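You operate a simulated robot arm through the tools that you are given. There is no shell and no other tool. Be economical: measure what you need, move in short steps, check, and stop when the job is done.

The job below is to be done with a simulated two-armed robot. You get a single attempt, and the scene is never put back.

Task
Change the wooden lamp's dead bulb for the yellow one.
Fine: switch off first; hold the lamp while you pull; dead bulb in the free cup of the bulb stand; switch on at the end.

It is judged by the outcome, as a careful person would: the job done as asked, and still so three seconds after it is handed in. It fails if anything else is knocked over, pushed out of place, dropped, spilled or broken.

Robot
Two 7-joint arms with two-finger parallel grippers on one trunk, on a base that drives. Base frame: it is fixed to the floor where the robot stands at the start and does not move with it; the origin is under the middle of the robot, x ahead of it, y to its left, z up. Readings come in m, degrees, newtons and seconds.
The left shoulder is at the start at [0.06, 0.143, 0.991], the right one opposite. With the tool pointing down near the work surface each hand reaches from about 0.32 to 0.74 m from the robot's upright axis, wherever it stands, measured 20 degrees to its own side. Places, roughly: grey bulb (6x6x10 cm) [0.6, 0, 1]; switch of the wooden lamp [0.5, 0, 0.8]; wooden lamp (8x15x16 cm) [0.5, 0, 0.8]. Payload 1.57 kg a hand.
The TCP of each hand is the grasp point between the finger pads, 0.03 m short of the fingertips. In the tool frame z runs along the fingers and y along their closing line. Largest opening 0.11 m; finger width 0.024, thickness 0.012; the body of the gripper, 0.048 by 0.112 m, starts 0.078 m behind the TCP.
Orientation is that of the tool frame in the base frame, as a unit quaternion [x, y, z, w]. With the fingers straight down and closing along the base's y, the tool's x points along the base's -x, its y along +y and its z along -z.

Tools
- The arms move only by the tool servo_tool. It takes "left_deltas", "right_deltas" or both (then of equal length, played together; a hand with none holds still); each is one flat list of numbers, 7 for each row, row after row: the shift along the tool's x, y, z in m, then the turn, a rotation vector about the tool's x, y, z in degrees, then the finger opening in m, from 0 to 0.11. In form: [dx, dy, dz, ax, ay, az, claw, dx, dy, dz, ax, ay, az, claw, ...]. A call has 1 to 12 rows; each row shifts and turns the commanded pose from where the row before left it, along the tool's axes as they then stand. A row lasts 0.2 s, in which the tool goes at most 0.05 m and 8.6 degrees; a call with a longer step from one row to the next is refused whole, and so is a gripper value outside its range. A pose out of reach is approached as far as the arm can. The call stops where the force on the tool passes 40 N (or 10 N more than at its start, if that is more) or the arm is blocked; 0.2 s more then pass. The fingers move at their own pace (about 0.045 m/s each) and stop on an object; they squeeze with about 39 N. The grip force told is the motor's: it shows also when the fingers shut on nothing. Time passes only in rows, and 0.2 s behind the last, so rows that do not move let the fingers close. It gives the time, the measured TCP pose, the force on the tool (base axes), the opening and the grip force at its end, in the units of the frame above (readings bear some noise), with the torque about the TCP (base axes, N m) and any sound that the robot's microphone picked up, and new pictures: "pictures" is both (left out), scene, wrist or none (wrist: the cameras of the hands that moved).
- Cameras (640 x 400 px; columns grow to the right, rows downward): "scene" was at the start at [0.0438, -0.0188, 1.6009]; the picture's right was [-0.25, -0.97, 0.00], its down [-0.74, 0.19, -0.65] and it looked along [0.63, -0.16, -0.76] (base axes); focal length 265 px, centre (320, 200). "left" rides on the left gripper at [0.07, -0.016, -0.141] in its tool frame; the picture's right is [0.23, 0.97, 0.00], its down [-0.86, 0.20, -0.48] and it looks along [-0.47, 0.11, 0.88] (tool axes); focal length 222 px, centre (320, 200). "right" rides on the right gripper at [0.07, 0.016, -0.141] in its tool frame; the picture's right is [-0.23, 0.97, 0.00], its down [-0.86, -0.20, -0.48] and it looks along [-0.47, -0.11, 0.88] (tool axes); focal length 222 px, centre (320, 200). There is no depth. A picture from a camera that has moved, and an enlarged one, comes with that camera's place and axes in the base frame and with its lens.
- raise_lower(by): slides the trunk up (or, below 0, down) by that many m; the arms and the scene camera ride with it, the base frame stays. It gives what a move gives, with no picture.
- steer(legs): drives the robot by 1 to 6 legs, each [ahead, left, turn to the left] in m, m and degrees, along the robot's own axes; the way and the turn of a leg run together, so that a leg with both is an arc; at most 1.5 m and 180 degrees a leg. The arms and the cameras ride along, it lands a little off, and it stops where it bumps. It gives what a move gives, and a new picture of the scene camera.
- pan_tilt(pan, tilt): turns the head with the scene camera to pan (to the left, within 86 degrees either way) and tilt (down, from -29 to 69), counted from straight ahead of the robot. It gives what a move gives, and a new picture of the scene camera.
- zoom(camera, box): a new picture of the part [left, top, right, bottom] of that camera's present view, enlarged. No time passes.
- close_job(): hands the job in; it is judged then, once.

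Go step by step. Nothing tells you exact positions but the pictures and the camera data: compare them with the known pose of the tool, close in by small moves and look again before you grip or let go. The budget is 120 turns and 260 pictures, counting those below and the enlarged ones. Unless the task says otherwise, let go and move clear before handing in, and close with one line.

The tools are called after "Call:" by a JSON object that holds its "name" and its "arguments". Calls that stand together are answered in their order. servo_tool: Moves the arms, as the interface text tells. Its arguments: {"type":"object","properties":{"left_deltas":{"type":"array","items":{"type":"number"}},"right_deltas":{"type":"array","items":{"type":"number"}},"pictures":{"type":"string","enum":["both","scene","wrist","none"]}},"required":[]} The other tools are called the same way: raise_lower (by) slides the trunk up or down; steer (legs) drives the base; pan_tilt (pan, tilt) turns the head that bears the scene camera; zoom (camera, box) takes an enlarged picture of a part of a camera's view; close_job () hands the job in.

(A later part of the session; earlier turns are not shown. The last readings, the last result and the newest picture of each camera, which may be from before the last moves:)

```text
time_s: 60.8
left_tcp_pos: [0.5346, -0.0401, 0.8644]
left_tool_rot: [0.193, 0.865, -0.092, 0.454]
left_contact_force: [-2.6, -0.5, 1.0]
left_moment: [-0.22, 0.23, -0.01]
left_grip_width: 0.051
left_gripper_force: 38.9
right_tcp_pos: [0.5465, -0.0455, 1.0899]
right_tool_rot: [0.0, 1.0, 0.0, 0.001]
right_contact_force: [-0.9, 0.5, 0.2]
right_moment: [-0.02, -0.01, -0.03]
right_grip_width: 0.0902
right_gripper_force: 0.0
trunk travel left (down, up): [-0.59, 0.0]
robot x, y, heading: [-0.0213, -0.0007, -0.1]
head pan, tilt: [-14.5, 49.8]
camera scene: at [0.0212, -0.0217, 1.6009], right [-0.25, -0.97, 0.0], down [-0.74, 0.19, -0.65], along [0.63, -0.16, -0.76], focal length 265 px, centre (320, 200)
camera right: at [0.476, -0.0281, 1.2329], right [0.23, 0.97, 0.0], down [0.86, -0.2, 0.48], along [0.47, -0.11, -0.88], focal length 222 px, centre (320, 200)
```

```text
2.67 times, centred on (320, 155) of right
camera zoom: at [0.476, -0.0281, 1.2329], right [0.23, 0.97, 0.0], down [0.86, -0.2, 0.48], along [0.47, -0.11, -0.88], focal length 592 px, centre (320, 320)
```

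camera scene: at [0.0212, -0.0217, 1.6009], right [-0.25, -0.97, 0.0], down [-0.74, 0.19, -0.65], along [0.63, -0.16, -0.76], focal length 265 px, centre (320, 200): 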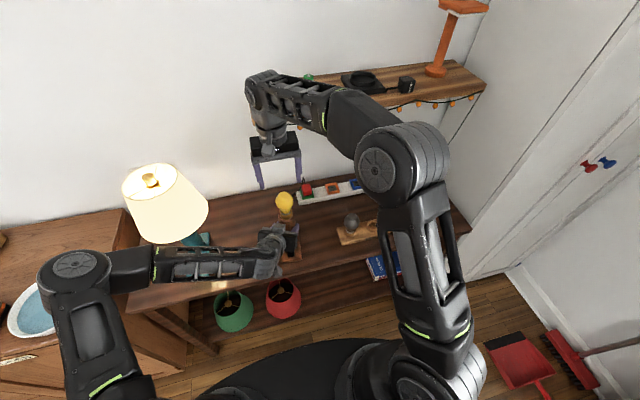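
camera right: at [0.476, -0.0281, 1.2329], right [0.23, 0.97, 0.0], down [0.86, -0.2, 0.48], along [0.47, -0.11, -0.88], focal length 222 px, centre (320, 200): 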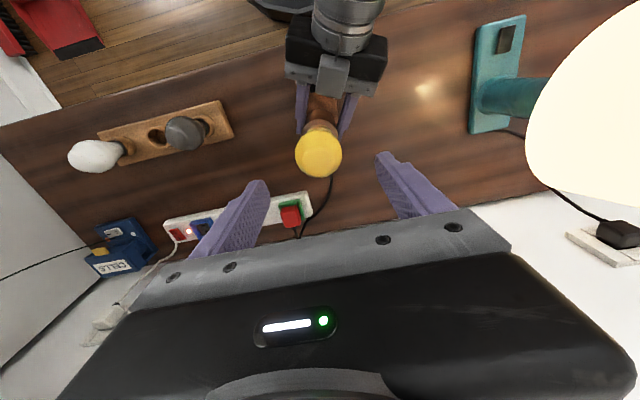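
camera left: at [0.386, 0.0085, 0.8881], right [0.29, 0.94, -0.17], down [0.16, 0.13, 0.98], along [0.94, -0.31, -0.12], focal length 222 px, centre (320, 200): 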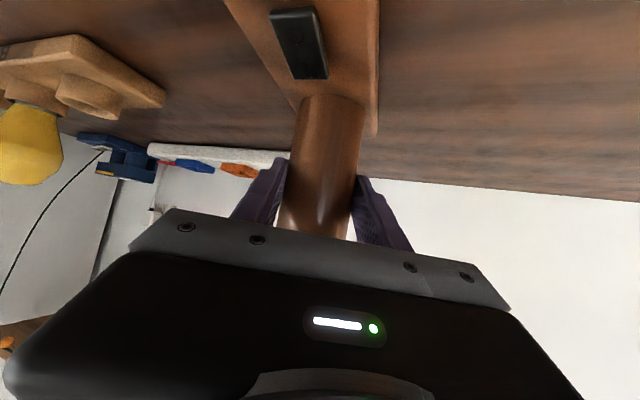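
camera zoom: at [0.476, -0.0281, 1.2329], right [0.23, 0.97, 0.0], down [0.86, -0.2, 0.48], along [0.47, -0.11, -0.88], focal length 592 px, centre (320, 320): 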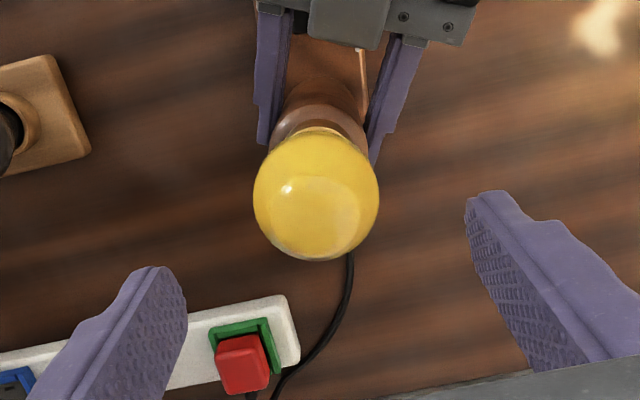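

The yellow bulb is seated upright in the socket. I move the right hand aside and open the left hand off the stem, keeping it still while the fingers open.

Call:
{"name": "servo_tool", "arguments": {"right_deltas": [0, 0, 0, 0, 0, 0, 0.09, 0.01, -0.04, 0, 0, 0, 0, 0.09, 0.01, -0.04, 0, 0, 0, 0, 0.09, 0.01, -0.04, 0, 0, 0, 0, 0.09, 0.01, -0.04, 0, 0, 0, 0, 0.09, 0.01, -0.04, 0, 0, 0, 0, 0.09, 0.01, -0.04, 0, 0, 0, 0, 0.09], "left_deltas": [0, 0, 0, 0, 0, 0, 0.06, 0, 0, 0, 0, 0, 0, 0.08, 0, 0, 0, 0, 0, 0, 0.1, 0, 0, 0, 0, 0, 0, 0.11, 0, 0, 0, 0, 0, 0, 0.11, 0, 0, 0, 0, 0, 0, 0.11, 0, 0, 0, 0, 0, 0, 0.11], "pictures": "both"}}

Call:
{"name": "zoom", "arguments": {"camera": "scene", "box": [240, 170, 340, 270]}}

```text
time_s: 62.4
left_tcp_pos: [0.535, -0.0415, 0.8649]
left_tool_rot: [0.193, 0.865, -0.09, 0.454]
left_contact_force: [-0.7, 0.8, 0.3]
left_moment: [0.01, 0.01, 0.02]
left_grip_width: 0.11
left_gripper_force: 0.0
right_tcp_pos: [0.4835, -0.286, 1.0899]
right_tool_rot: [0.0, 1.0, -0.001, 0.001]
right_contact_force: [-0.3, -0.1, 0.3]
right_moment: [0.01, 0.0, 0.0]
right_grip_width: 0.0902
right_gripper_force: 0.0
trunk travel left (down, up): [-0.59, 0.0]
robot x, y, heading: [-0.0196, 0.0007, -0.0]
head pan, tilt: [-14.5, 49.8]
camera scene: at [0.0211, -0.0225, 1.6009], right [-0.25, -0.97, 0.0], down [-0.74, 0.19, -0.65], along [0.63, -0.16, -0.76], focal length 265 px, centre (320, 200)
camera right: at [0.4142, -0.2686, 1.2313], right [0.23, 0.97, 0.0], down [0.86, -0.2, 0.48], along [0.47, -0.11, -0.88], focal length 222 px, centre (320, 200)
camera left: at [0.3856, 0.0083, 0.8882], right [0.29, 0.94, -0.17], down [0.16, 0.13, 0.98], along [0.94, -0.31, -0.12], focal length 222 px, centre (320, 200)
```

scene: 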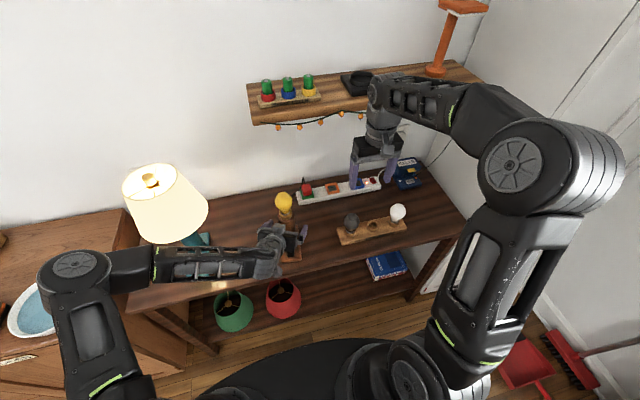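
right: 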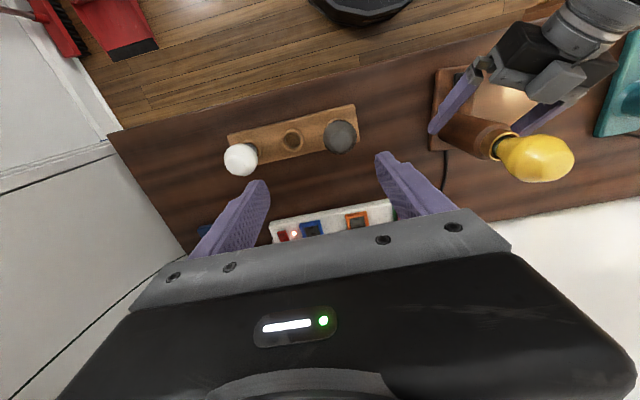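
left: 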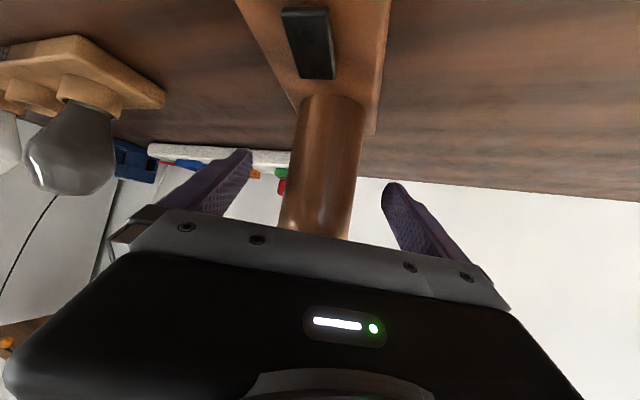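

```text
4.00 times, centred on (290, 220) of scene
camera zoom: at [0.0211, -0.0225, 1.6009], right [-0.25, -0.97, 0.0], down [-0.74, 0.19, -0.65], along [0.63, -0.16, -0.76], focal length 1060 px, centre (440, 120)
```

zoom: 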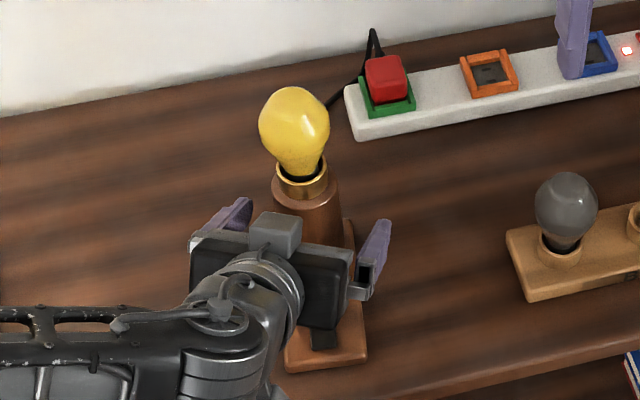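

The left fingers are open and clear of the stem. I drive straight back 8 cm to withdraw.

Call:
{"name": "steer", "arguments": {"legs": [[-0.08, 0, 0]]}}

Call:
{"name": "zoom", "arguments": {"camera": "scene", "box": [240, 150, 340, 250]}}

Call:
{"name": "zoom", "arguments": {"camera": "left", "box": [220, 20, 440, 170]}}

```text
time_s: 63.5
left_tcp_pos: [0.4545, -0.0406, 0.8651]
left_tool_rot: [0.194, 0.865, -0.092, 0.454]
left_contact_force: [-0.8, 0.9, 0.9]
left_moment: [-0.03, -0.02, 0.01]
left_grip_width: 0.11
left_gripper_force: 0.1
right_tcp_pos: [0.4035, -0.2854, 1.0909]
right_tool_rot: [0.001, 1.0, 0.0, 0.001]
right_contact_force: [0.4, 0.0, 0.2]
right_moment: [-0.02, -0.03, 0.0]
right_grip_width: 0.0899
right_gripper_force: 0.1
trunk travel left (down, up): [-0.59, 0.0]
robot x, y, heading: [-0.1024, -0.0005, 0.2]
head pan, tilt: [-14.5, 49.8]
camera scene: at [-0.0593, -0.0216, 1.601], right [-0.25, -0.97, 0.0], down [-0.74, 0.19, -0.65], along [0.63, -0.16, -0.76], focal length 265 px, centre (320, 200)
```

scene: 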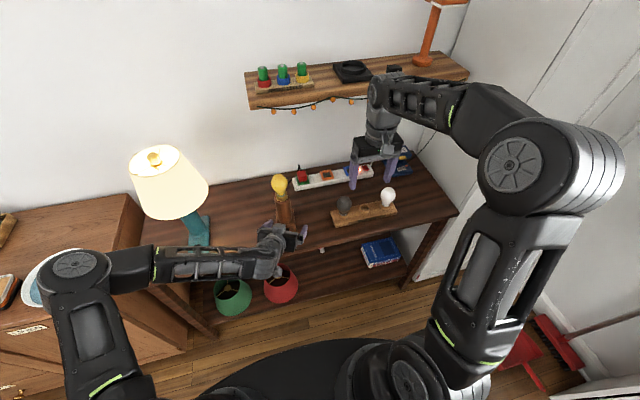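

```text
4.00 times, centred on (290, 200) of scene
camera zoom: at [-0.0593, -0.0216, 1.601], right [-0.25, -0.97, 0.0], down [-0.74, 0.19, -0.65], along [0.63, -0.16, -0.76], focal length 1060 px, centre (440, 200)
```

zoom: 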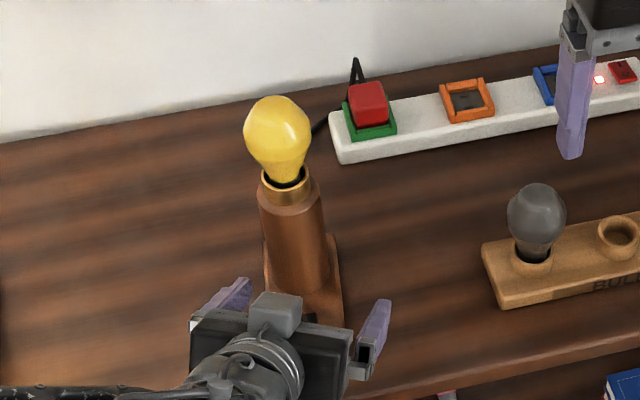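

```text
2.67 times, centred on (330, 95) of left
camera zoom: at [0.306, 0.0082, 0.8886], right [0.29, 0.94, -0.17], down [0.16, 0.13, 0.98], along [0.94, -0.31, -0.12], focal length 592 px, centre (293, 480)
```

zoom: 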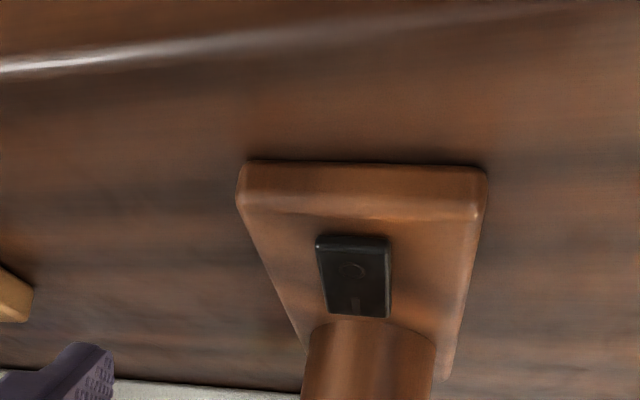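

The lamp stands undisturbed. I raise the left hand a little, tilt it to about 30° so that its body keeps clear of the bulb, and close the fingers for the "I" press.

Call:
{"name": "servo_tool", "arguments": {"left_deltas": [-0.0247, 0, -0.017, 0, 0, 0, 0.06, -0.0247, 0, -0.017, 0, 0, 0, 0, 0, 0, 0, 0, 8.4, 0, 0, 0, 0, 0, 0, 8.4, 0, 0, 0, 0, 0, 0, 8.4, 0, 0, 0, 0, 0, 0, 0, 0, 0, 0, 0, 0, 0, 0, 0, 0], "pictures": "both"}}

Call:
{"name": "zoom", "arguments": {"camera": "left", "box": [260, 70, 400, 200]}}

Call:
{"name": "zoom", "arguments": {"camera": "scene", "box": [240, 150, 340, 250]}}

```text
time_s: 65.1
left_tcp_pos: [0.457, -0.0427, 0.9246]
left_tool_rot: [0.208, 0.943, -0.047, 0.254]
left_contact_force: [0.4, 0.0, -0.7]
left_moment: [0.03, 0.02, -0.02]
left_grip_width: 0.0001
left_gripper_force: 17.3
right_tcp_pos: [0.4052, -0.2852, 1.0893]
right_tool_rot: [0.001, 1.0, 0.0, 0.0]
right_contact_force: [-0.7, 0.7, 0.2]
right_moment: [0.02, 0.01, 0.01]
right_grip_width: 0.0898
right_gripper_force: 0.0
trunk travel left (down, up): [-0.59, 0.0]
robot x, y, heading: [-0.0989, -0.0007, -0.1]
head pan, tilt: [-14.5, 49.8]
camera scene: at [-0.0573, -0.0219, 1.6009], right [-0.25, -0.97, 0.0], down [-0.74, 0.19, -0.65], along [0.62, -0.16, -0.76], focal length 265 px, centre (320, 200)
camera left: at [0.3297, -0.0045, 1.013], right [0.23, 0.97, -0.1], down [0.53, -0.04, 0.84], along [0.81, -0.24, -0.53], focal length 222 px, centre (320, 200)
```

scene: 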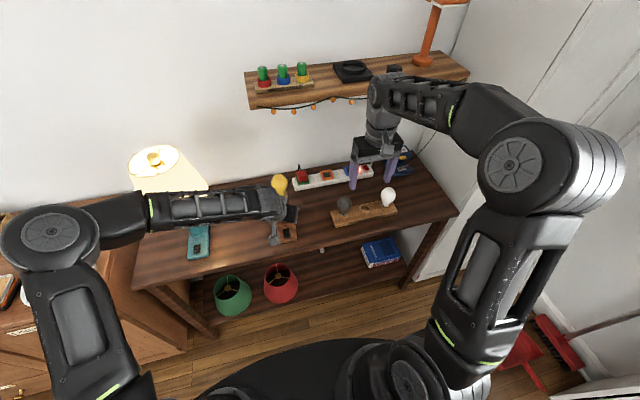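
left: 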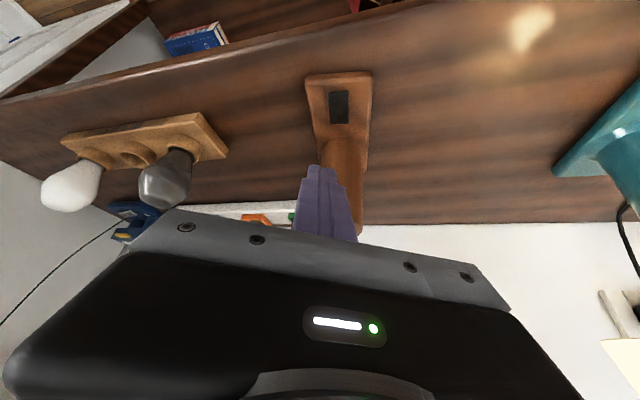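

```text
3.08 times, centred on (330, 135) of left
camera zoom: at [0.3297, -0.0045, 1.013], right [0.23, 0.97, -0.1], down [0.53, -0.04, 0.84], along [0.81, -0.24, -0.53], focal length 684 px, centre (289, 400)
```

zoom: 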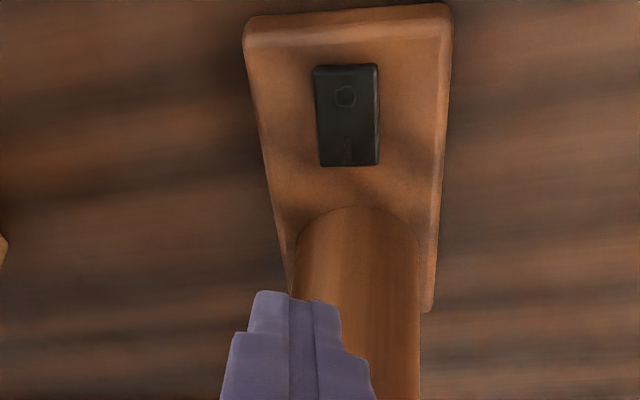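

```text
4.00 times, centred on (290, 200) of scene
camera zoom: at [-0.0573, -0.0219, 1.6009], right [-0.25, -0.97, 0.0], down [-0.74, 0.19, -0.65], along [0.62, -0.16, -0.76], focal length 1060 px, centre (440, 200)
```

zoom: 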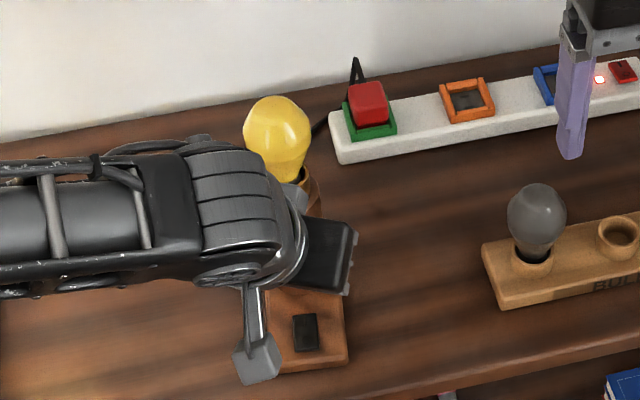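

Call:
{"name": "servo_tool", "arguments": {"left_deltas": [0.0043, 0.005, 0.0216, 0, 0, 0, 0, 0.0043, 0.005, 0.0216, 0, 0, 0, 0, 0.0043, 0.005, 0.0216, 0, 0, 0, 0, 0, 0, 0, 0, 0, 0, 0], "pictures": "none"}}

Call:
{"name": "zoom", "arguments": {"camera": "left", "box": [250, 80, 410, 200]}}

Call:
{"name": "zoom", "arguments": {"camera": "scene", "box": [250, 170, 330, 260]}}

Call:
{"name": "zoom", "arguments": {"camera": "right", "box": [440, 0, 640, 160]}}

```text
time_s: 66.1
left_tcp_pos: [0.4832, -0.0366, 0.8628]
left_tool_rot: [0.208, 0.943, -0.047, 0.254]
left_contact_force: [-0.5, 0.5, 0.4]
left_moment: [0.02, 0.01, -0.02]
left_grip_width: 0.0
left_gripper_force: 21.1
right_tcp_pos: [0.4044, -0.2856, 1.0893]
right_tool_rot: [0.001, 1.0, 0.0, 0.0]
right_contact_force: [0.2, 0.1, 0.0]
right_moment: [-0.03, 0.0, -0.02]
right_grip_width: 0.0902
right_gripper_force: 0.0
trunk travel left (down, up): [-0.59, 0.0]
robot x, y, heading: [-0.1003, -0.0029, -0.1]
head pan, tilt: [-14.5, 49.8]
```

```text
3.33 times, centred on (330, 140) of left
camera zoom: at [0.3555, 0.0012, 0.9505], right [0.23, 0.97, -0.1], down [0.53, -0.04, 0.84], along [0.81, -0.24, -0.53], focal length 740 px, centre (287, 400)
```

zoom: 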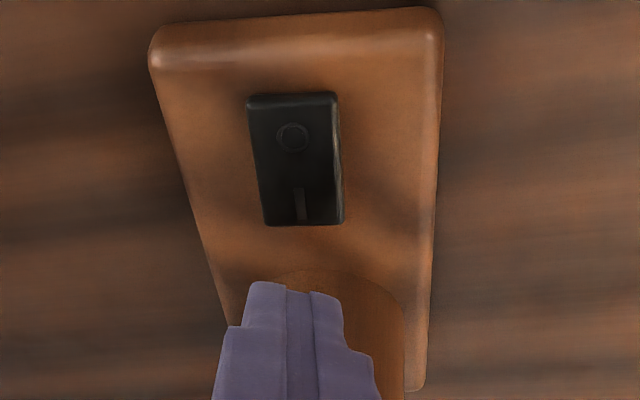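

```text
4.44 times, centred on (290, 215) of scene
camera zoom: at [-0.0576, -0.0216, 1.601], right [-0.25, -0.97, 0.0], down [-0.74, 0.19, -0.65], along [0.62, -0.16, -0.76], focal length 1178 px, centre (453, 133)
```

zoom: 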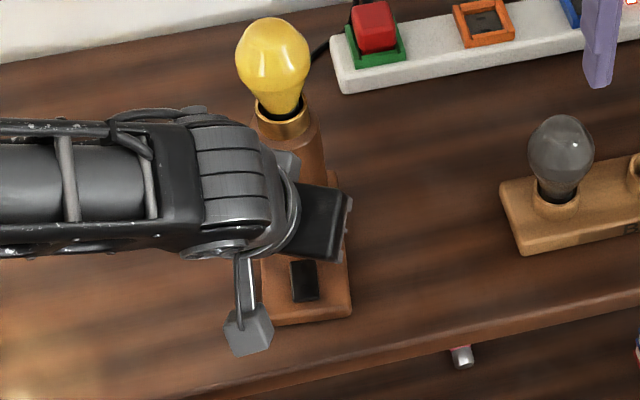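

```text
2.50 times, centred on (540, 80) of right
camera zoom: at [0.3351, -0.2681, 1.2316], right [0.23, 0.97, 0.0], down [0.85, -0.2, 0.48], along [0.47, -0.11, -0.88], focal length 555 px, centre (-230, 500)
```

zoom: 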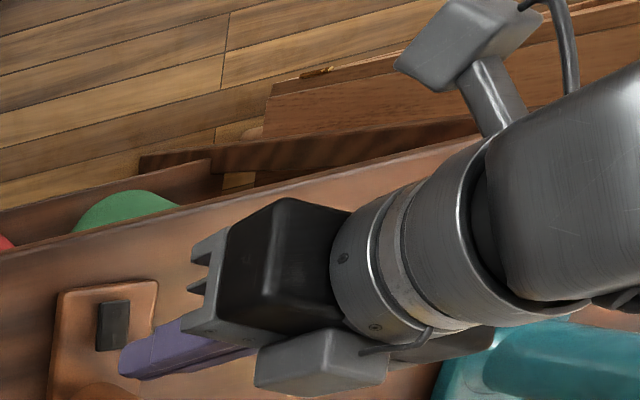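

The fingertip edge is 3.5 mm beyond the "I" mark, at x≈0.4835. I correct that and press down in small steps until it clicks.

Call:
{"name": "servo_tool", "arguments": {"left_deltas": [0.0061, -0.0009, 0.0074, 0, 0, 0, 0, 0.0061, -0.0009, 0.0074, 0, 0, 0, 0, 0.00125, 0, 0.00216, 0, 0, 0, 0, 0.00125, 0, 0.00216, 0, 0, 0, 0, 0.00125, 0, 0.00216, 0, 0, 0, 0], "pictures": "none"}}

Call:
{"name": "zoom", "arguments": {"camera": "left", "box": [250, 80, 410, 200]}}

```text
time_s: 67.3
left_tcp_pos: [0.4792, -0.0358, 0.8359]
left_tool_rot: [0.208, 0.943, -0.046, 0.254]
left_contact_force: [0.8, 1.7, 4.1]
left_moment: [0.02, -0.02, 0.0]
left_grip_width: 0.0001
left_gripper_force: 21.2
right_tcp_pos: [0.4049, -0.2862, 1.0906]
right_tool_rot: [0.001, 1.0, 0.0, -0.001]
right_contact_force: [0.0, 0.2, -0.9]
right_moment: [0.01, 0.0, 0.04]
right_grip_width: 0.0899
right_gripper_force: 0.1
trunk travel left (down, up): [-0.59, 0.0]
robot x, y, heading: [-0.1018, -0.0039, 0.1]
head pan, tilt: [-14.5, 49.8]
heard: click
```

```text
3.33 times, centred on (330, 140) of left
camera zoom: at [0.3521, 0.0017, 0.9239], right [0.23, 0.97, -0.1], down [0.53, -0.04, 0.84], along [0.81, -0.24, -0.53], focal length 740 px, centre (287, 400)
```

zoom: 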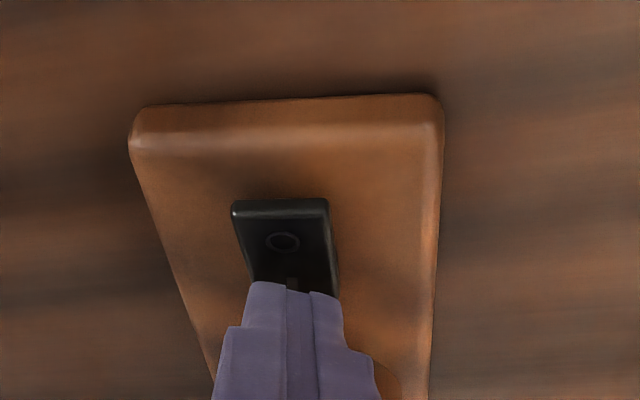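

Click heard. I withdraw the left hand back and up and check whether the lamp lights.

Call:
{"name": "servo_tool", "arguments": {"left_deltas": [-0.01, 0, -0.0173, 0, 0, 0, 0, 0.01, 0, -0.04, 0, 0, 0, 0, 0.01, 0, -0.045, 0, 0, 0, 0, 0, 0.03, -0.03, 0, 0, 0, 0, 0, 0.04, 0, 0, 0, 0, 0, 0, 0.04, 0, 0, 0, 0, 0], "pictures": "both"}}

Call:
{"name": "zoom", "arguments": {"camera": "scene", "box": [240, 150, 420, 260]}}

```text
time_s: 68.7
left_tcp_pos: [0.4562, 0.0943, 0.9468]
left_tool_rot: [0.208, 0.943, -0.047, 0.254]
left_contact_force: [-0.1, 0.8, -0.5]
left_moment: [0.0, 0.0, -0.02]
left_grip_width: 0.0001
left_gripper_force: 20.7
right_tcp_pos: [0.4059, -0.2851, 1.0891]
right_tool_rot: [0.001, 1.0, 0.0, -0.001]
right_contact_force: [0.5, -0.2, -0.5]
right_moment: [-0.01, -0.02, -0.02]
right_grip_width: 0.0899
right_gripper_force: 0.0
trunk travel left (down, up): [-0.59, 0.0]
robot x, y, heading: [-0.0976, 0.0001, -0.3]
head pan, tilt: [-14.5, 49.8]
camera scene: at [-0.0575, -0.0207, 1.601], right [-0.25, -0.97, 0.0], down [-0.74, 0.19, -0.65], along [0.62, -0.16, -0.76], focal length 265 px, centre (320, 200)
camera left: at [0.3282, 0.1321, 1.0355], right [0.23, 0.97, -0.1], down [0.53, -0.04, 0.85], along [0.81, -0.24, -0.53], focal length 222 px, centre (320, 200)
```

scene: 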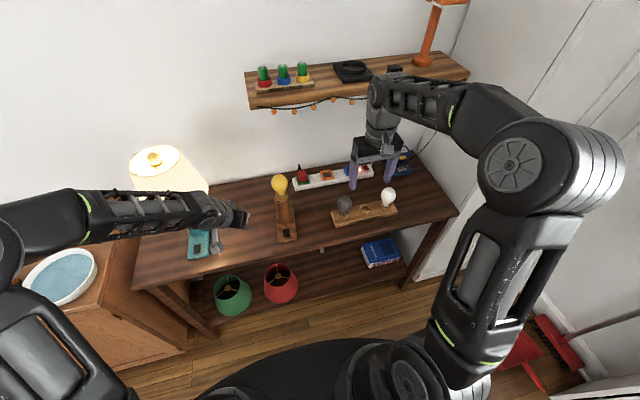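
left: 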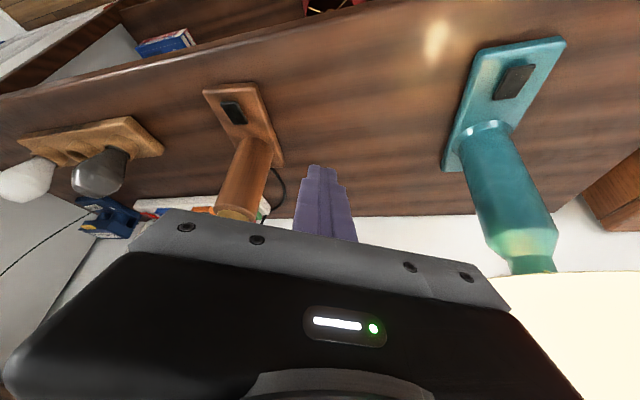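

```text
3.56 times, centred on (330, 205) of scene
camera zoom: at [-0.0575, -0.0207, 1.601], right [-0.25, -0.97, 0.0], down [-0.74, 0.19, -0.65], along [0.62, -0.16, -0.76], focal length 942 px, centre (284, 182)
```

zoom: 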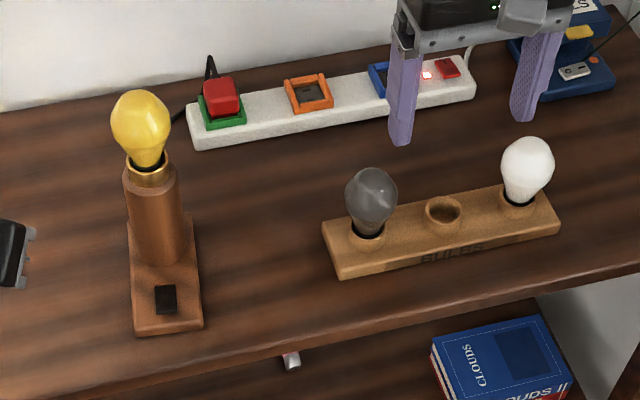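

Call:
{"name": "zoom", "arguments": {"camera": "scene", "box": [262, 165, 306, 205]}}

Call:
{"name": "zoom", "arguments": {"camera": "scene", "box": [270, 215, 306, 247]}}

Call:
{"name": "zoom", "arguments": {"camera": "left", "box": [190, 70, 300, 230]}}

Call:
{"name": "zoom", "arguments": {"camera": "scene", "box": [285, 155, 385, 200]}}

```text
10.00 times, centred on (284, 185) of scene
camera zoom: at [-0.0575, -0.0207, 1.601], right [-0.25, -0.97, 0.0], down [-0.74, 0.19, -0.65], along [0.62, -0.16, -0.76], focal length 2650 px, centre (680, 350)
```

zoom: 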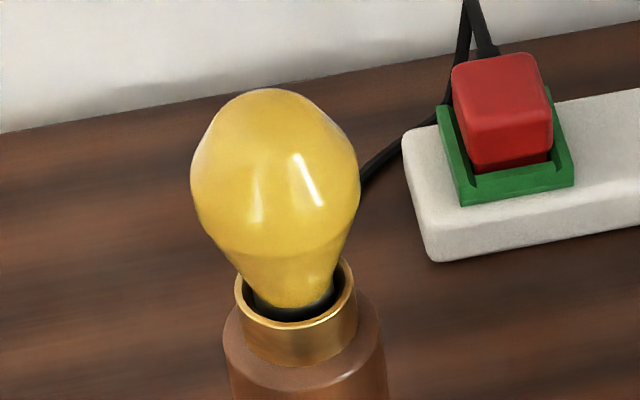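

```text
12.50 times, centred on (288, 231) of scene
camera zoom: at [-0.0575, -0.0207, 1.601], right [-0.25, -0.97, 0.0], down [-0.74, 0.19, -0.65], along [0.62, -0.16, -0.76], focal length 3313 px, centre (720, -188)
```

zoom: 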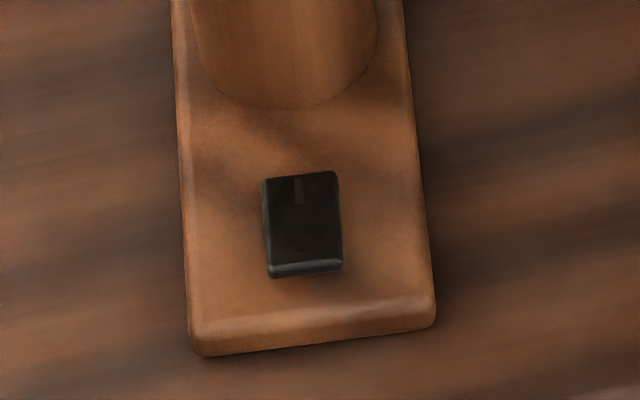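

```text
2.50 times, centred on (245, 150) of left
camera zoom: at [0.3282, 0.1321, 1.0355], right [0.23, 0.97, -0.1], down [0.53, -0.04, 0.85], along [0.81, -0.24, -0.53], focal length 555 px, centre (508, 325)
```

zoom: 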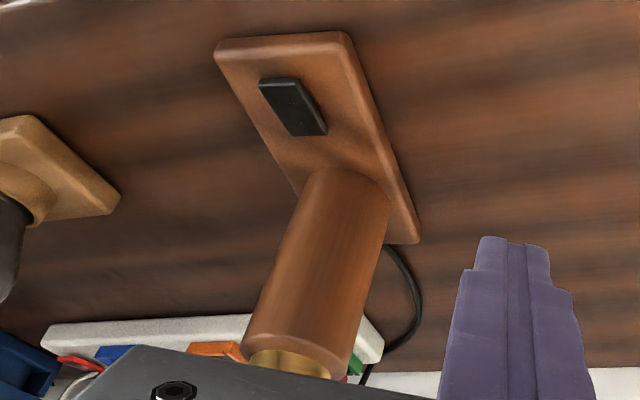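

```text
6.40 times, centred on (335, 178) of scene
camera zoom: at [-0.0575, -0.0207, 1.601], right [-0.25, -0.97, 0.0], down [-0.74, 0.19, -0.65], along [0.62, -0.16, -0.76], focal length 1696 px, centre (224, 344)
```

zoom: 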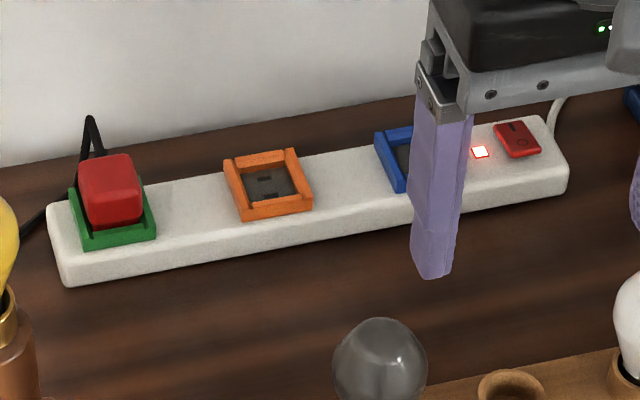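

The rocker is on and the strip has power, but the bulb does not look lit yet. I wait a moment and look again.

Call:
{"name": "servo_tool", "arguments": {"left_deltas": [0, 0, 0, 0, 0, 0, 0, 0, 0, 0, 0, 0, 0, 0, 0, 0, 0, 0, 0, 0, 0, 0, 0, 0, 0, 0, 0, 0], "pictures": "none"}}

Call:
{"name": "zoom", "arguments": {"camera": "scene", "box": [130, 130, 310, 260]}}

```text
time_s: 69.7
left_tcp_pos: [0.4564, 0.0939, 0.9481]
left_tool_rot: [0.209, 0.943, -0.047, 0.254]
left_contact_force: [0.2, 0.7, -0.2]
left_moment: [0.0, -0.01, -0.02]
left_grip_width: 0.0
left_gripper_force: 21.7
right_tcp_pos: [0.4062, -0.2849, 1.0892]
right_tool_rot: [0.001, 1.0, 0.0, 0.001]
right_contact_force: [-0.2, 0.2, -0.7]
right_moment: [0.0, 0.02, -0.03]
right_grip_width: 0.0902
right_gripper_force: 0.1
trunk travel left (down, up): [-0.59, 0.0]
robot x, y, heading: [-0.1013, -0.0032, -0.3]
head pan, tilt: [-14.5, 49.8]
```

```text
3.08 times, centred on (220, 195) of scene
camera zoom: at [-0.0574, -0.0217, 1.6009], right [-0.25, -0.97, 0.0], down [-0.74, 0.19, -0.65], along [0.62, -0.16, -0.76], focal length 815 px, centre (628, 215)
```

zoom: 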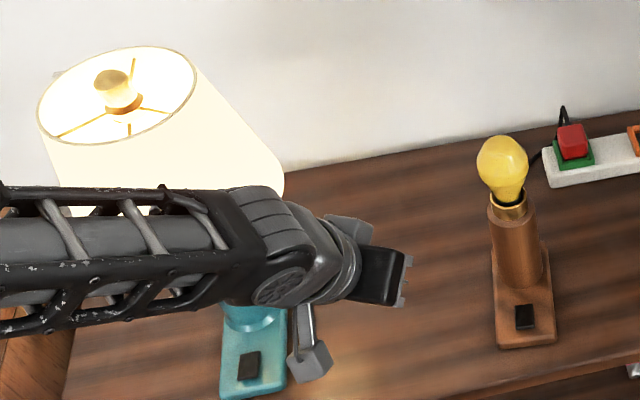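

Call:
{"name": "zoom", "arguments": {"camera": "scene", "box": [240, 150, 340, 250]}}

```text
4.00 times, centred on (290, 200) of scene
camera zoom: at [-0.0574, -0.0217, 1.6009], right [-0.25, -0.97, 0.0], down [-0.74, 0.19, -0.65], along [0.62, -0.16, -0.76], focal length 1060 px, centre (440, 200)
```

zoom: 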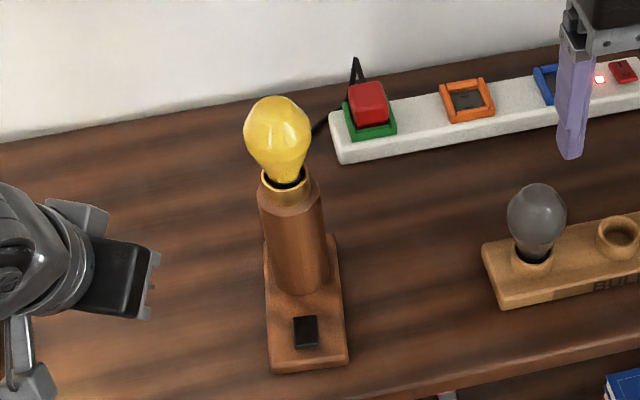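

Nothing changed: the lamp is in place but not lit, so the bulb is probably not fully pushed in. I first switch off again by pressing the "O" half at about (0.4645, -0.0365).

Call:
{"name": "servo_tool", "arguments": {"left_deltas": [-0.0025, -0.0293, 0.0242, 0, 0, 0, 0, -0.0025, -0.0293, 0.0242, 0, 0, 0, 0, -0.0025, -0.0293, 0.0242, 0, 0, 0, 0, -0.0025, -0.0293, 0.0242, 0, 0, 0, 0, 0, 0, 0, 0, 0, 0, 0, 0.009, 0, 0.0156, 0, 0, 0, 0, 0.00125, 0, 0.00216, 0, 0, 0, 0, 0.00125, 0, 0.00216, 0, 0, 0, 0, 0.00125, 0, 0.00216, 0, 0, 0, 0, 0.00125, 0, 0.00216, 0, 0, 0, 0], "pictures": "none"}}

Call:
{"name": "zoom", "arguments": {"camera": "left", "box": [250, 80, 410, 200]}}

```text
time_s: 71.9
left_tcp_pos: [0.4603, -0.0359, 0.8386]
left_tool_rot: [0.208, 0.943, -0.047, 0.255]
left_contact_force: [-2.1, -1.5, 4.4]
left_moment: [-0.04, 0.01, 0.0]
left_grip_width: 0.0003
left_gripper_force: 21.3
right_tcp_pos: [0.4053, -0.2859, 1.0904]
right_tool_rot: [0.001, 1.0, 0.0, 0.0]
right_contact_force: [0.2, -0.2, 0.2]
right_moment: [0.01, -0.01, -0.02]
right_grip_width: 0.0898
right_gripper_force: 0.1
trunk travel left (down, up): [-0.59, 0.0]
robot x, y, heading: [-0.1028, -0.0061, -0.1]
head pan, tilt: [-14.5, 49.8]
```

```text
3.33 times, centred on (330, 140) of left
camera zoom: at [0.3335, 0.0017, 0.9263], right [0.23, 0.97, -0.1], down [0.53, -0.04, 0.85], along [0.81, -0.24, -0.53], focal length 740 px, centre (287, 400)
```

zoom: 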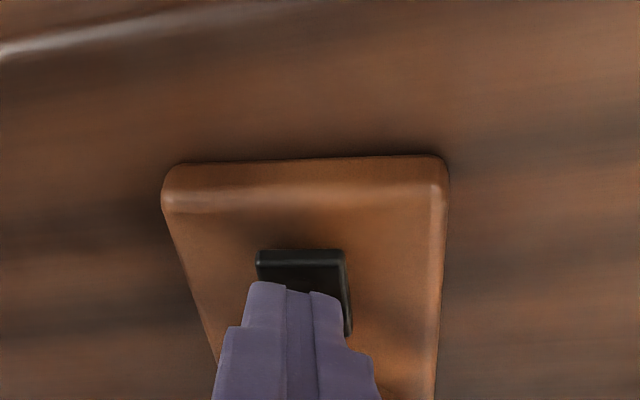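

No click yet, only 4 N of force. I press a little further.

Call:
{"name": "servo_tool", "arguments": {"left_deltas": [0.00125, 0, 0.00216, 0, 0, 0, 0, 0.00125, 0, 0.00216, 0, 0, 0, 0, 0.00125, 0, 0.00216, 0, 0, 0, 0, 0, 0, 0, 0, 0, 0, 0], "pictures": "none"}}

```text
time_s: 72.9
left_tcp_pos: [0.4599, -0.0365, 0.8342]
left_tool_rot: [0.209, 0.942, -0.047, 0.258]
left_contact_force: [-6.7, 2.5, 37.6]
left_moment: [0.08, 0.01, 0.07]
left_grip_width: 0.0002
left_gripper_force: 21.0
right_tcp_pos: [0.4024, -0.2852, 1.0911]
right_tool_rot: [0.001, 1.0, -0.001, 0.002]
right_contact_force: [-0.9, 0.4, 0.5]
right_moment: [-0.01, 0.0, 0.02]
right_grip_width: 0.09
right_gripper_force: 0.0
trunk travel left (down, up): [-0.59, 0.0]
robot x, y, heading: [-0.0983, -0.0083, -0.3]
head pan, tilt: [-14.5, 49.8]
heard: click
```

Click, so it is off. I retract the left hand and drive forward 8 cm so the right arm can reach the bulb again.

Call:
{"name": "servo_tool", "arguments": {"left_deltas": [-0.015, 0, -0.026, 0, 0, 0, 0, 0.0182, 0.0127, -0.0347, 0, 0, 0, 0, 0.0182, 0.0127, -0.0347, 0, 0, 0, 0, 0.0182, 0.0127, -0.0347, 0, 0, 0, 0, 0.0182, 0.0127, -0.0347, 0, 0, 0, 0], "right_deltas": [0, 0, 0, 0, 0, 0, 0, 0, 0, 0, 0, 0, 0, 0, 0, 0, 0, 0, 0, 0, 0, 0, 0, 0, 0, 0, 0, 0, 0, 0, 0, 0, 0, 0, 0], "pictures": "none"}}

Call:
{"name": "steer", "arguments": {"legs": [[0.08, 0, 0]]}}

```text
time_s: 74.1
left_tcp_pos: [0.3604, 0.0647, 0.9457]
left_tool_rot: [0.208, 0.944, -0.046, 0.254]
left_contact_force: [-0.4, -0.1, -0.7]
left_moment: [-0.01, -0.02, -0.01]
left_grip_width: 0.0
left_gripper_force: 21.1
right_tcp_pos: [0.4044, -0.2849, 1.0907]
right_tool_rot: [0.001, 1.0, -0.001, 0.0]
right_contact_force: [-0.1, 0.3, -0.2]
right_moment: [0.0, -0.01, -0.02]
right_grip_width: 0.0
right_gripper_force: 8.6
trunk travel left (down, up): [-0.59, 0.0]
robot x, y, heading: [-0.1024, -0.0032, -0.2]
head pan, tilt: [-14.5, 49.8]
```

```text
time_s: 75.1
left_tcp_pos: [0.4446, 0.0645, 0.9442]
left_tool_rot: [0.208, 0.944, -0.047, 0.253]
left_contact_force: [-0.2, -0.5, -0.2]
left_moment: [-0.01, 0.01, -0.01]
left_grip_width: 0.0002
left_gripper_force: 21.5
right_tcp_pos: [0.4889, -0.2853, 1.089]
right_tool_rot: [0.001, 1.0, 0.0, -0.001]
right_contact_force: [-0.3, -0.3, -0.9]
right_moment: [0.0, 0.01, -0.02]
right_grip_width: 0.0
right_gripper_force: 21.2
trunk travel left (down, up): [-0.59, 0.0]
robot x, y, heading: [-0.0175, -0.0042, 0.1]
head pan, tilt: [-14.5, 49.8]
camera scene: at [0.0269, -0.0219, 1.6009], right [-0.25, -0.97, 0.0], down [-0.74, 0.19, -0.64], along [0.62, -0.16, -0.76], focal length 265 px, centre (320, 200)
```

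scene: 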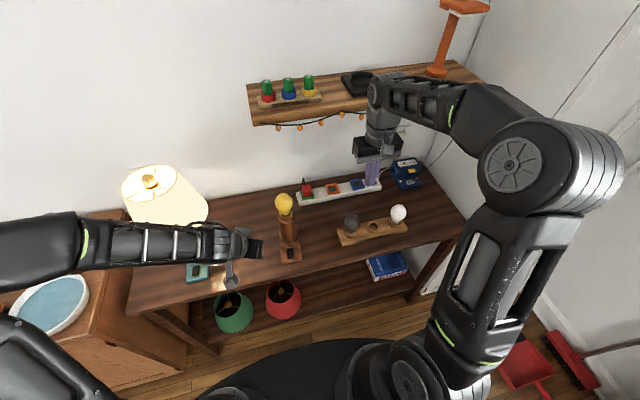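

I bring the closed right fingers over the top of the bulb.

Call:
{"name": "servo_tool", "arguments": {"right_deltas": [-0.0095, 0.04, 0, 0, 0, 0, 0, -0.0095, 0.04, 0, 0, 0, 0, 0, -0.0095, 0.04, 0, 0, 0, 0, 0, -0.0095, 0.04, 0, 0, 0, 0, 0, -0.0095, 0.04, 0, 0, 0, 0, 0, -0.0095, 0.04, 0, 0, 0, 0, 0, 0, 0, 0, 0, 0, 0, 0], "pictures": "none"}}

Call:
{"name": "zoom", "arguments": {"camera": "right", "box": [200, 80, 440, 230]}}

Call:
{"name": "zoom", "arguments": {"camera": "scene", "box": [240, 130, 330, 240]}}

```text
time_s: 76.7
left_tcp_pos: [0.4428, 0.0629, 0.9451]
left_tool_rot: [0.208, 0.943, -0.047, 0.254]
left_contact_force: [-0.4, 0.3, 0.2]
left_moment: [0.01, -0.01, -0.03]
left_grip_width: 0.0004
left_gripper_force: 22.2
right_tcp_pos: [0.5447, -0.0434, 1.0898]
right_tool_rot: [0.001, 1.0, 0.0, 0.0]
right_contact_force: [0.0, -0.3, -0.1]
right_moment: [-0.02, -0.03, -0.04]
right_grip_width: 0.0
right_gripper_force: 20.6
trunk travel left (down, up): [-0.59, 0.0]
robot x, y, heading: [-0.02, -0.0044, -0.1]
head pan, tilt: [-14.5, 49.8]
```

```text
2.67 times, centred on (320, 155) of right
camera zoom: at [0.4752, -0.0264, 1.2302], right [0.23, 0.97, 0.0], down [0.85, -0.2, 0.48], along [0.47, -0.11, -0.88], focal length 592 px, centre (320, 320)
```

zoom: 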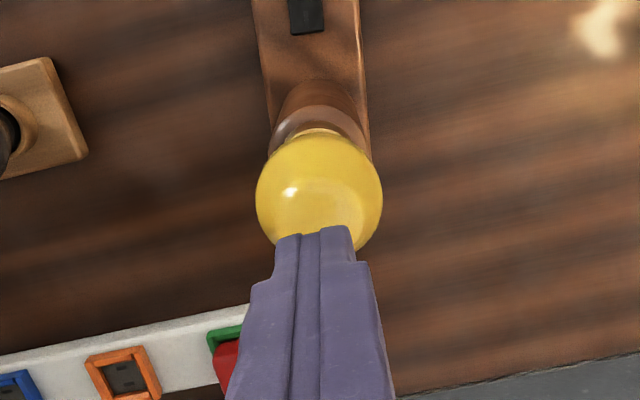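

```text
3.64 times, centred on (285, 185) of scene
camera zoom: at [0.0247, -0.0225, 1.6009], right [-0.25, -0.97, 0.0], down [-0.74, 0.19, -0.65], along [0.62, -0.16, -0.76], focal length 964 px, centre (447, 254)
```

zoom: 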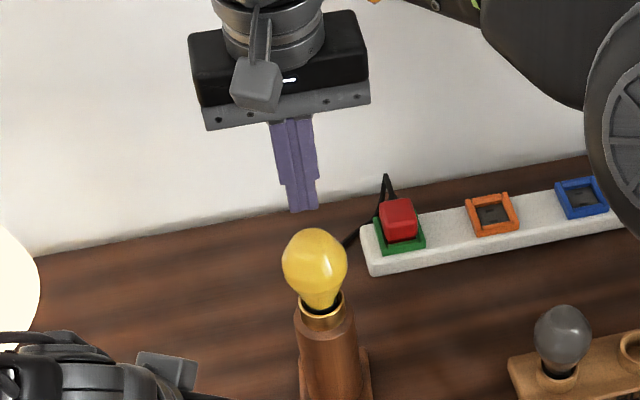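

The tip is centred over the dome. I lower it and press.

Call:
{"name": "servo_tool", "arguments": {"right_deltas": [0, 0, 0.02, 0, 0, 0, 0, 0, 0, 0.01, 0, 0, 0, 0, 0, 0, 0.004, 0, 0, 0, 0, 0, 0, 0.003, 0, 0, 0, 0, 0, 0, 0.003, 0, 0, 0, 0, 0, 0, 0.003, 0, 0, 0, 0, 0, 0, 0.003, 0, 0, 0, 0, 0, 0, 0.003, 0, 0, 0, 0, 0, 0, 0.003, 0, 0, 0, 0], "pictures": "none"}}

Call:
{"name": "zoom", "arguments": {"camera": "scene", "box": [255, 170, 315, 225]}}

```text
time_s: 78.7
left_tcp_pos: [0.4427, 0.0654, 0.9465]
left_tool_rot: [0.208, 0.943, -0.046, 0.255]
left_contact_force: [-0.6, 0.6, -0.8]
left_moment: [0.02, 0.02, 0.0]
left_grip_width: 0.0
left_gripper_force: 21.2
right_tcp_pos: [0.5441, -0.0438, 1.0428]
right_tool_rot: [0.001, 1.0, 0.001, 0.005]
right_contact_force: [-0.1, -1.2, 32.8]
right_moment: [-0.03, 0.02, -0.02]
right_grip_width: 0.0001
right_gripper_force: 21.1
trunk travel left (down, up): [-0.59, 0.0]
robot x, y, heading: [-0.0193, 0.0002, -0.2]
head pan, tilt: [-14.5, 49.8]
```

```text
7.27 times, centred on (285, 198) of scene
camera zoom: at [0.0217, -0.0217, 1.6016], right [-0.25, -0.97, 0.0], down [-0.74, 0.19, -0.65], along [0.63, -0.16, -0.76], focal length 1927 px, centre (574, 218)
```

zoom: 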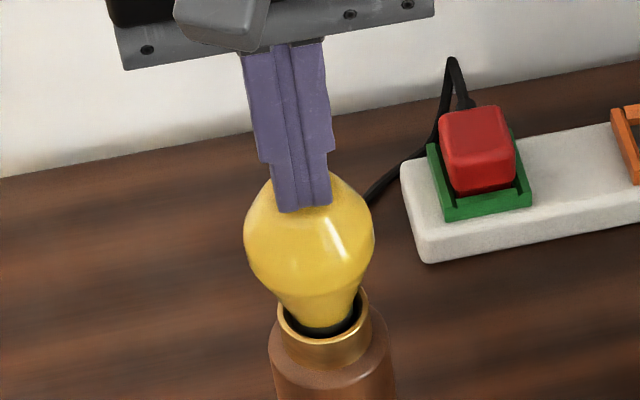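

Call:
{"name": "servo_tool", "arguments": {"right_deltas": [0, 0, 0.002, 0, 0, 0, 0, 0, 0, 0.002, 0, 0, 0, 0, 0, 0, 0.002, 0, 0, 0, 0, 0, 0, 0, 0, 0, 0, 0], "pictures": "none"}}

```text
time_s: 79.1
left_tcp_pos: [0.4425, 0.065, 0.944]
left_tool_rot: [0.208, 0.943, -0.046, 0.254]
left_contact_force: [0.7, -0.8, -0.7]
left_moment: [-0.03, 0.02, 0.02]
left_grip_width: 0.0
left_gripper_force: 21.6
right_tcp_pos: [0.5489, -0.0449, 1.0426]
right_tool_rot: [0.001, 1.0, 0.003, 0.006]
right_contact_force: [-3.8, -0.2, 21.4]
right_moment: [-0.04, 0.33, -0.01]
right_grip_width: 0.0001
right_gripper_force: 21.1
trunk travel left (down, up): [-0.59, 0.0]
robot x, y, heading: [-0.0199, -0.0061, -0.0]
head pan, tilt: [-14.5, 49.8]
stopped in row 1 (right hand): the force on the tool passed its limit (the readings are from after the stop); the commanded pose is now the measured one
```

The bulb is down solid and does not sink further. I lift the hand, then look at the bulb and at the switch in its present off state for comparison.

Call:
{"name": "servo_tool", "arguments": {"right_deltas": [0, 0, -0.01, 0, 0, 0, 0, 0, 0, -0.03, 0, 0, 0, 0, 0, 0, -0.02, 0, 0, 0, 0, 0, 0, 0, 0, 0, 0, 0], "pictures": "none"}}

Call:
{"name": "zoom", "arguments": {"camera": "scene", "box": [278, 240, 310, 272]}}

Call:
{"name": "zoom", "arguments": {"camera": "scene", "box": [262, 180, 306, 220]}}

Call:
{"name": "zoom", "arguments": {"camera": "right", "box": [200, 80, 440, 230]}}

```text
time_s: 80.1
left_tcp_pos: [0.4445, 0.0647, 0.9449]
left_tool_rot: [0.208, 0.943, -0.047, 0.254]
left_contact_force: [-0.2, -0.3, 0.6]
left_moment: [0.02, 0.0, -0.03]
left_grip_width: 0.0001
left_gripper_force: 21.8
right_tcp_pos: [0.5471, -0.0451, 1.1017]
right_tool_rot: [0.0, 1.0, 0.002, 0.003]
right_contact_force: [1.2, 0.6, -0.2]
right_moment: [-0.03, 0.0, 0.01]
right_grip_width: 0.0003
right_gripper_force: 22.1
trunk travel left (down, up): [-0.59, 0.0]
robot x, y, heading: [-0.0188, -0.0047, -0.1]
head pan, tilt: [-14.5, 49.8]
```

```text
12.50 times, centred on (294, 256) of scene
camera zoom: at [0.0249, -0.0218, 1.6009], right [-0.25, -0.97, 0.0], down [-0.74, 0.19, -0.65], along [0.62, -0.16, -0.76], focal length 3313 px, centre (645, -500)
```

zoom: 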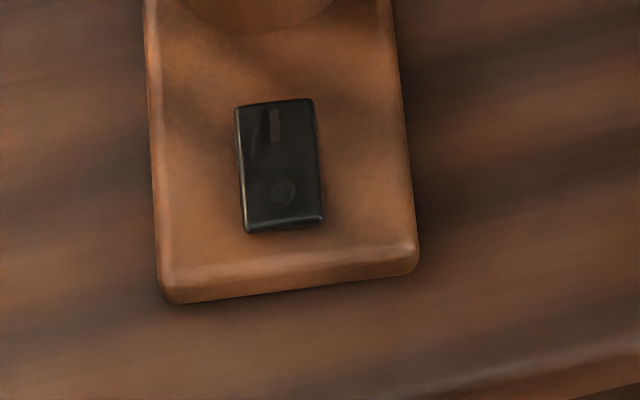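

```text
10.00 times, centred on (284, 200) of scene
camera zoom: at [0.0249, -0.0218, 1.6009], right [-0.25, -0.97, 0.0], down [-0.74, 0.19, -0.65], along [0.62, -0.16, -0.76], focal length 2650 px, centre (680, 200)
```

zoom: 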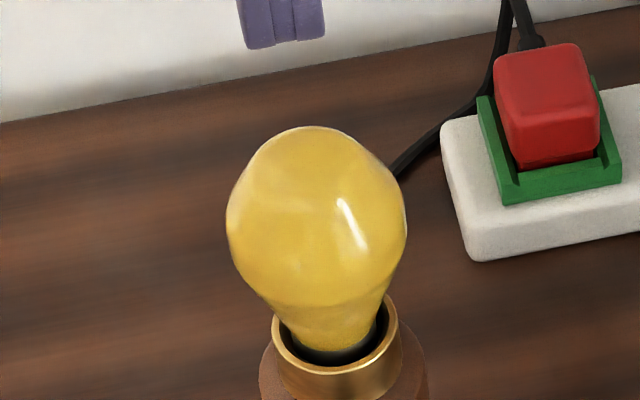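

```text
2.67 times, centred on (320, 155) of right
camera zoom: at [0.476, -0.0277, 1.242], right [0.23, 0.97, 0.0], down [0.85, -0.2, 0.48], along [0.47, -0.11, -0.87], focal length 592 px, centre (320, 320)
```

zoom: 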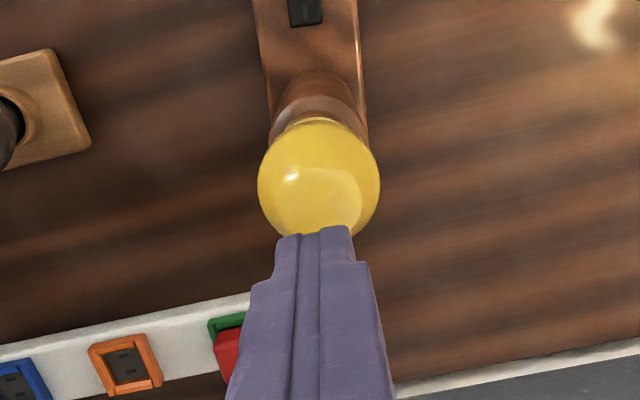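

The bulb stands straight and down solid. I switch on again to see whether the extra push helped, first hovering over the "I" half.

Call:
{"name": "servo_tool", "arguments": {"left_deltas": [-0.0062, -0.0196, 0.0262, 0, 0, 0, 0, -0.0062, -0.0196, 0.0262, 0, 0, 0, 0, -0.0062, -0.0196, 0.0262, 0, 0, 0, 0, -0.0062, -0.0196, 0.0262, 0, 0, 0, 0, 0, 0, 0, 0, 0, 0, 0], "pictures": "none"}}

Call:
{"name": "zoom", "arguments": {"camera": "left", "box": [250, 80, 410, 200]}}

```text
time_s: 81.3
left_tcp_pos: [0.4776, -0.0371, 0.8658]
left_tool_rot: [0.209, 0.943, -0.048, 0.253]
left_contact_force: [0.3, 0.2, 0.0]
left_moment: [-0.01, 0.01, 0.03]
left_grip_width: 0.0
left_gripper_force: 21.1
right_tcp_pos: [0.5474, -0.045, 1.1004]
right_tool_rot: [0.0, 1.0, 0.002, 0.004]
right_contact_force: [0.8, 0.5, 0.4]
right_moment: [-0.01, -0.04, -0.02]
right_grip_width: 0.0001
right_gripper_force: 21.1
trunk travel left (down, up): [-0.59, 0.0]
robot x, y, heading: [-0.0191, -0.0015, 0.0]
head pan, tilt: [-14.5, 49.8]
```

```text
3.33 times, centred on (330, 140) of left
camera zoom: at [0.3496, 0.0002, 0.953], right [0.23, 0.97, -0.1], down [0.53, -0.04, 0.84], along [0.81, -0.24, -0.53], focal length 740 px, centre (287, 400)
```

zoom: 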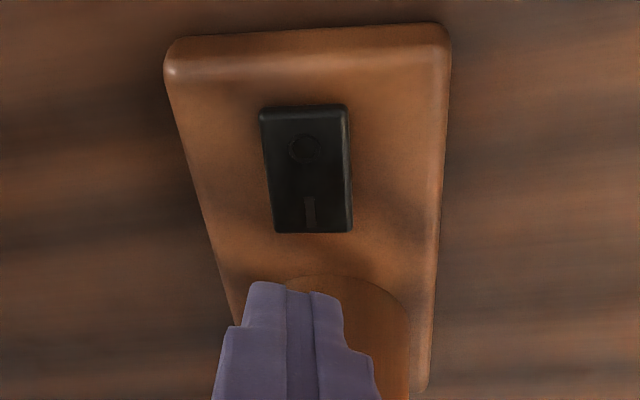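

Call:
{"name": "servo_tool", "arguments": {"left_deltas": [0.01, 0.001, 0.0173, 0, 0, 0, 0, 0.00125, 0, 0.00216, 0, 0, 0, 0, 0.00125, 0, 0.00216, 0, 0, 0, 0, 0.00125, 0, 0.00216, 0, 0, 0, 0, 0.00125, 0, 0.00216, 0, 0, 0, 0], "pictures": "none"}}

Call:
{"name": "zoom", "arguments": {"camera": "scene", "box": [240, 150, 340, 250]}}

```text
time_s: 82.5
left_tcp_pos: [0.4794, -0.0356, 0.8371]
left_tool_rot: [0.209, 0.943, -0.048, 0.255]
left_contact_force: [0.6, 1.5, 3.8]
left_moment: [0.07, -0.01, 0.0]
left_grip_width: 0.0001
left_gripper_force: 21.2
right_tcp_pos: [0.5473, -0.0457, 1.1]
right_tool_rot: [0.0, 1.0, 0.001, 0.004]
right_contact_force: [0.6, 0.0, 0.3]
right_moment: [-0.02, -0.04, -0.03]
right_grip_width: 0.0001
right_gripper_force: 21.0
trunk travel left (down, up): [-0.59, 0.0]
robot x, y, heading: [-0.0209, -0.0039, 0.1]
head pan, tilt: [-14.5, 49.8]
heard: click
```

```text
4.00 times, centred on (290, 200) of scene
camera zoom: at [0.0246, -0.0215, 1.6011], right [-0.25, -0.97, 0.0], down [-0.74, 0.19, -0.65], along [0.63, -0.16, -0.76], focal length 1060 px, centre (440, 200)
```

zoom: 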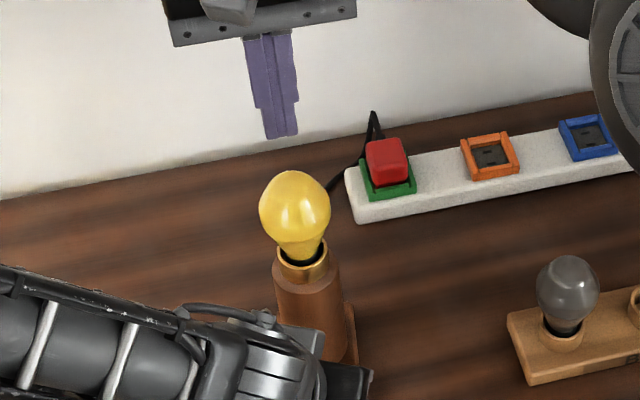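

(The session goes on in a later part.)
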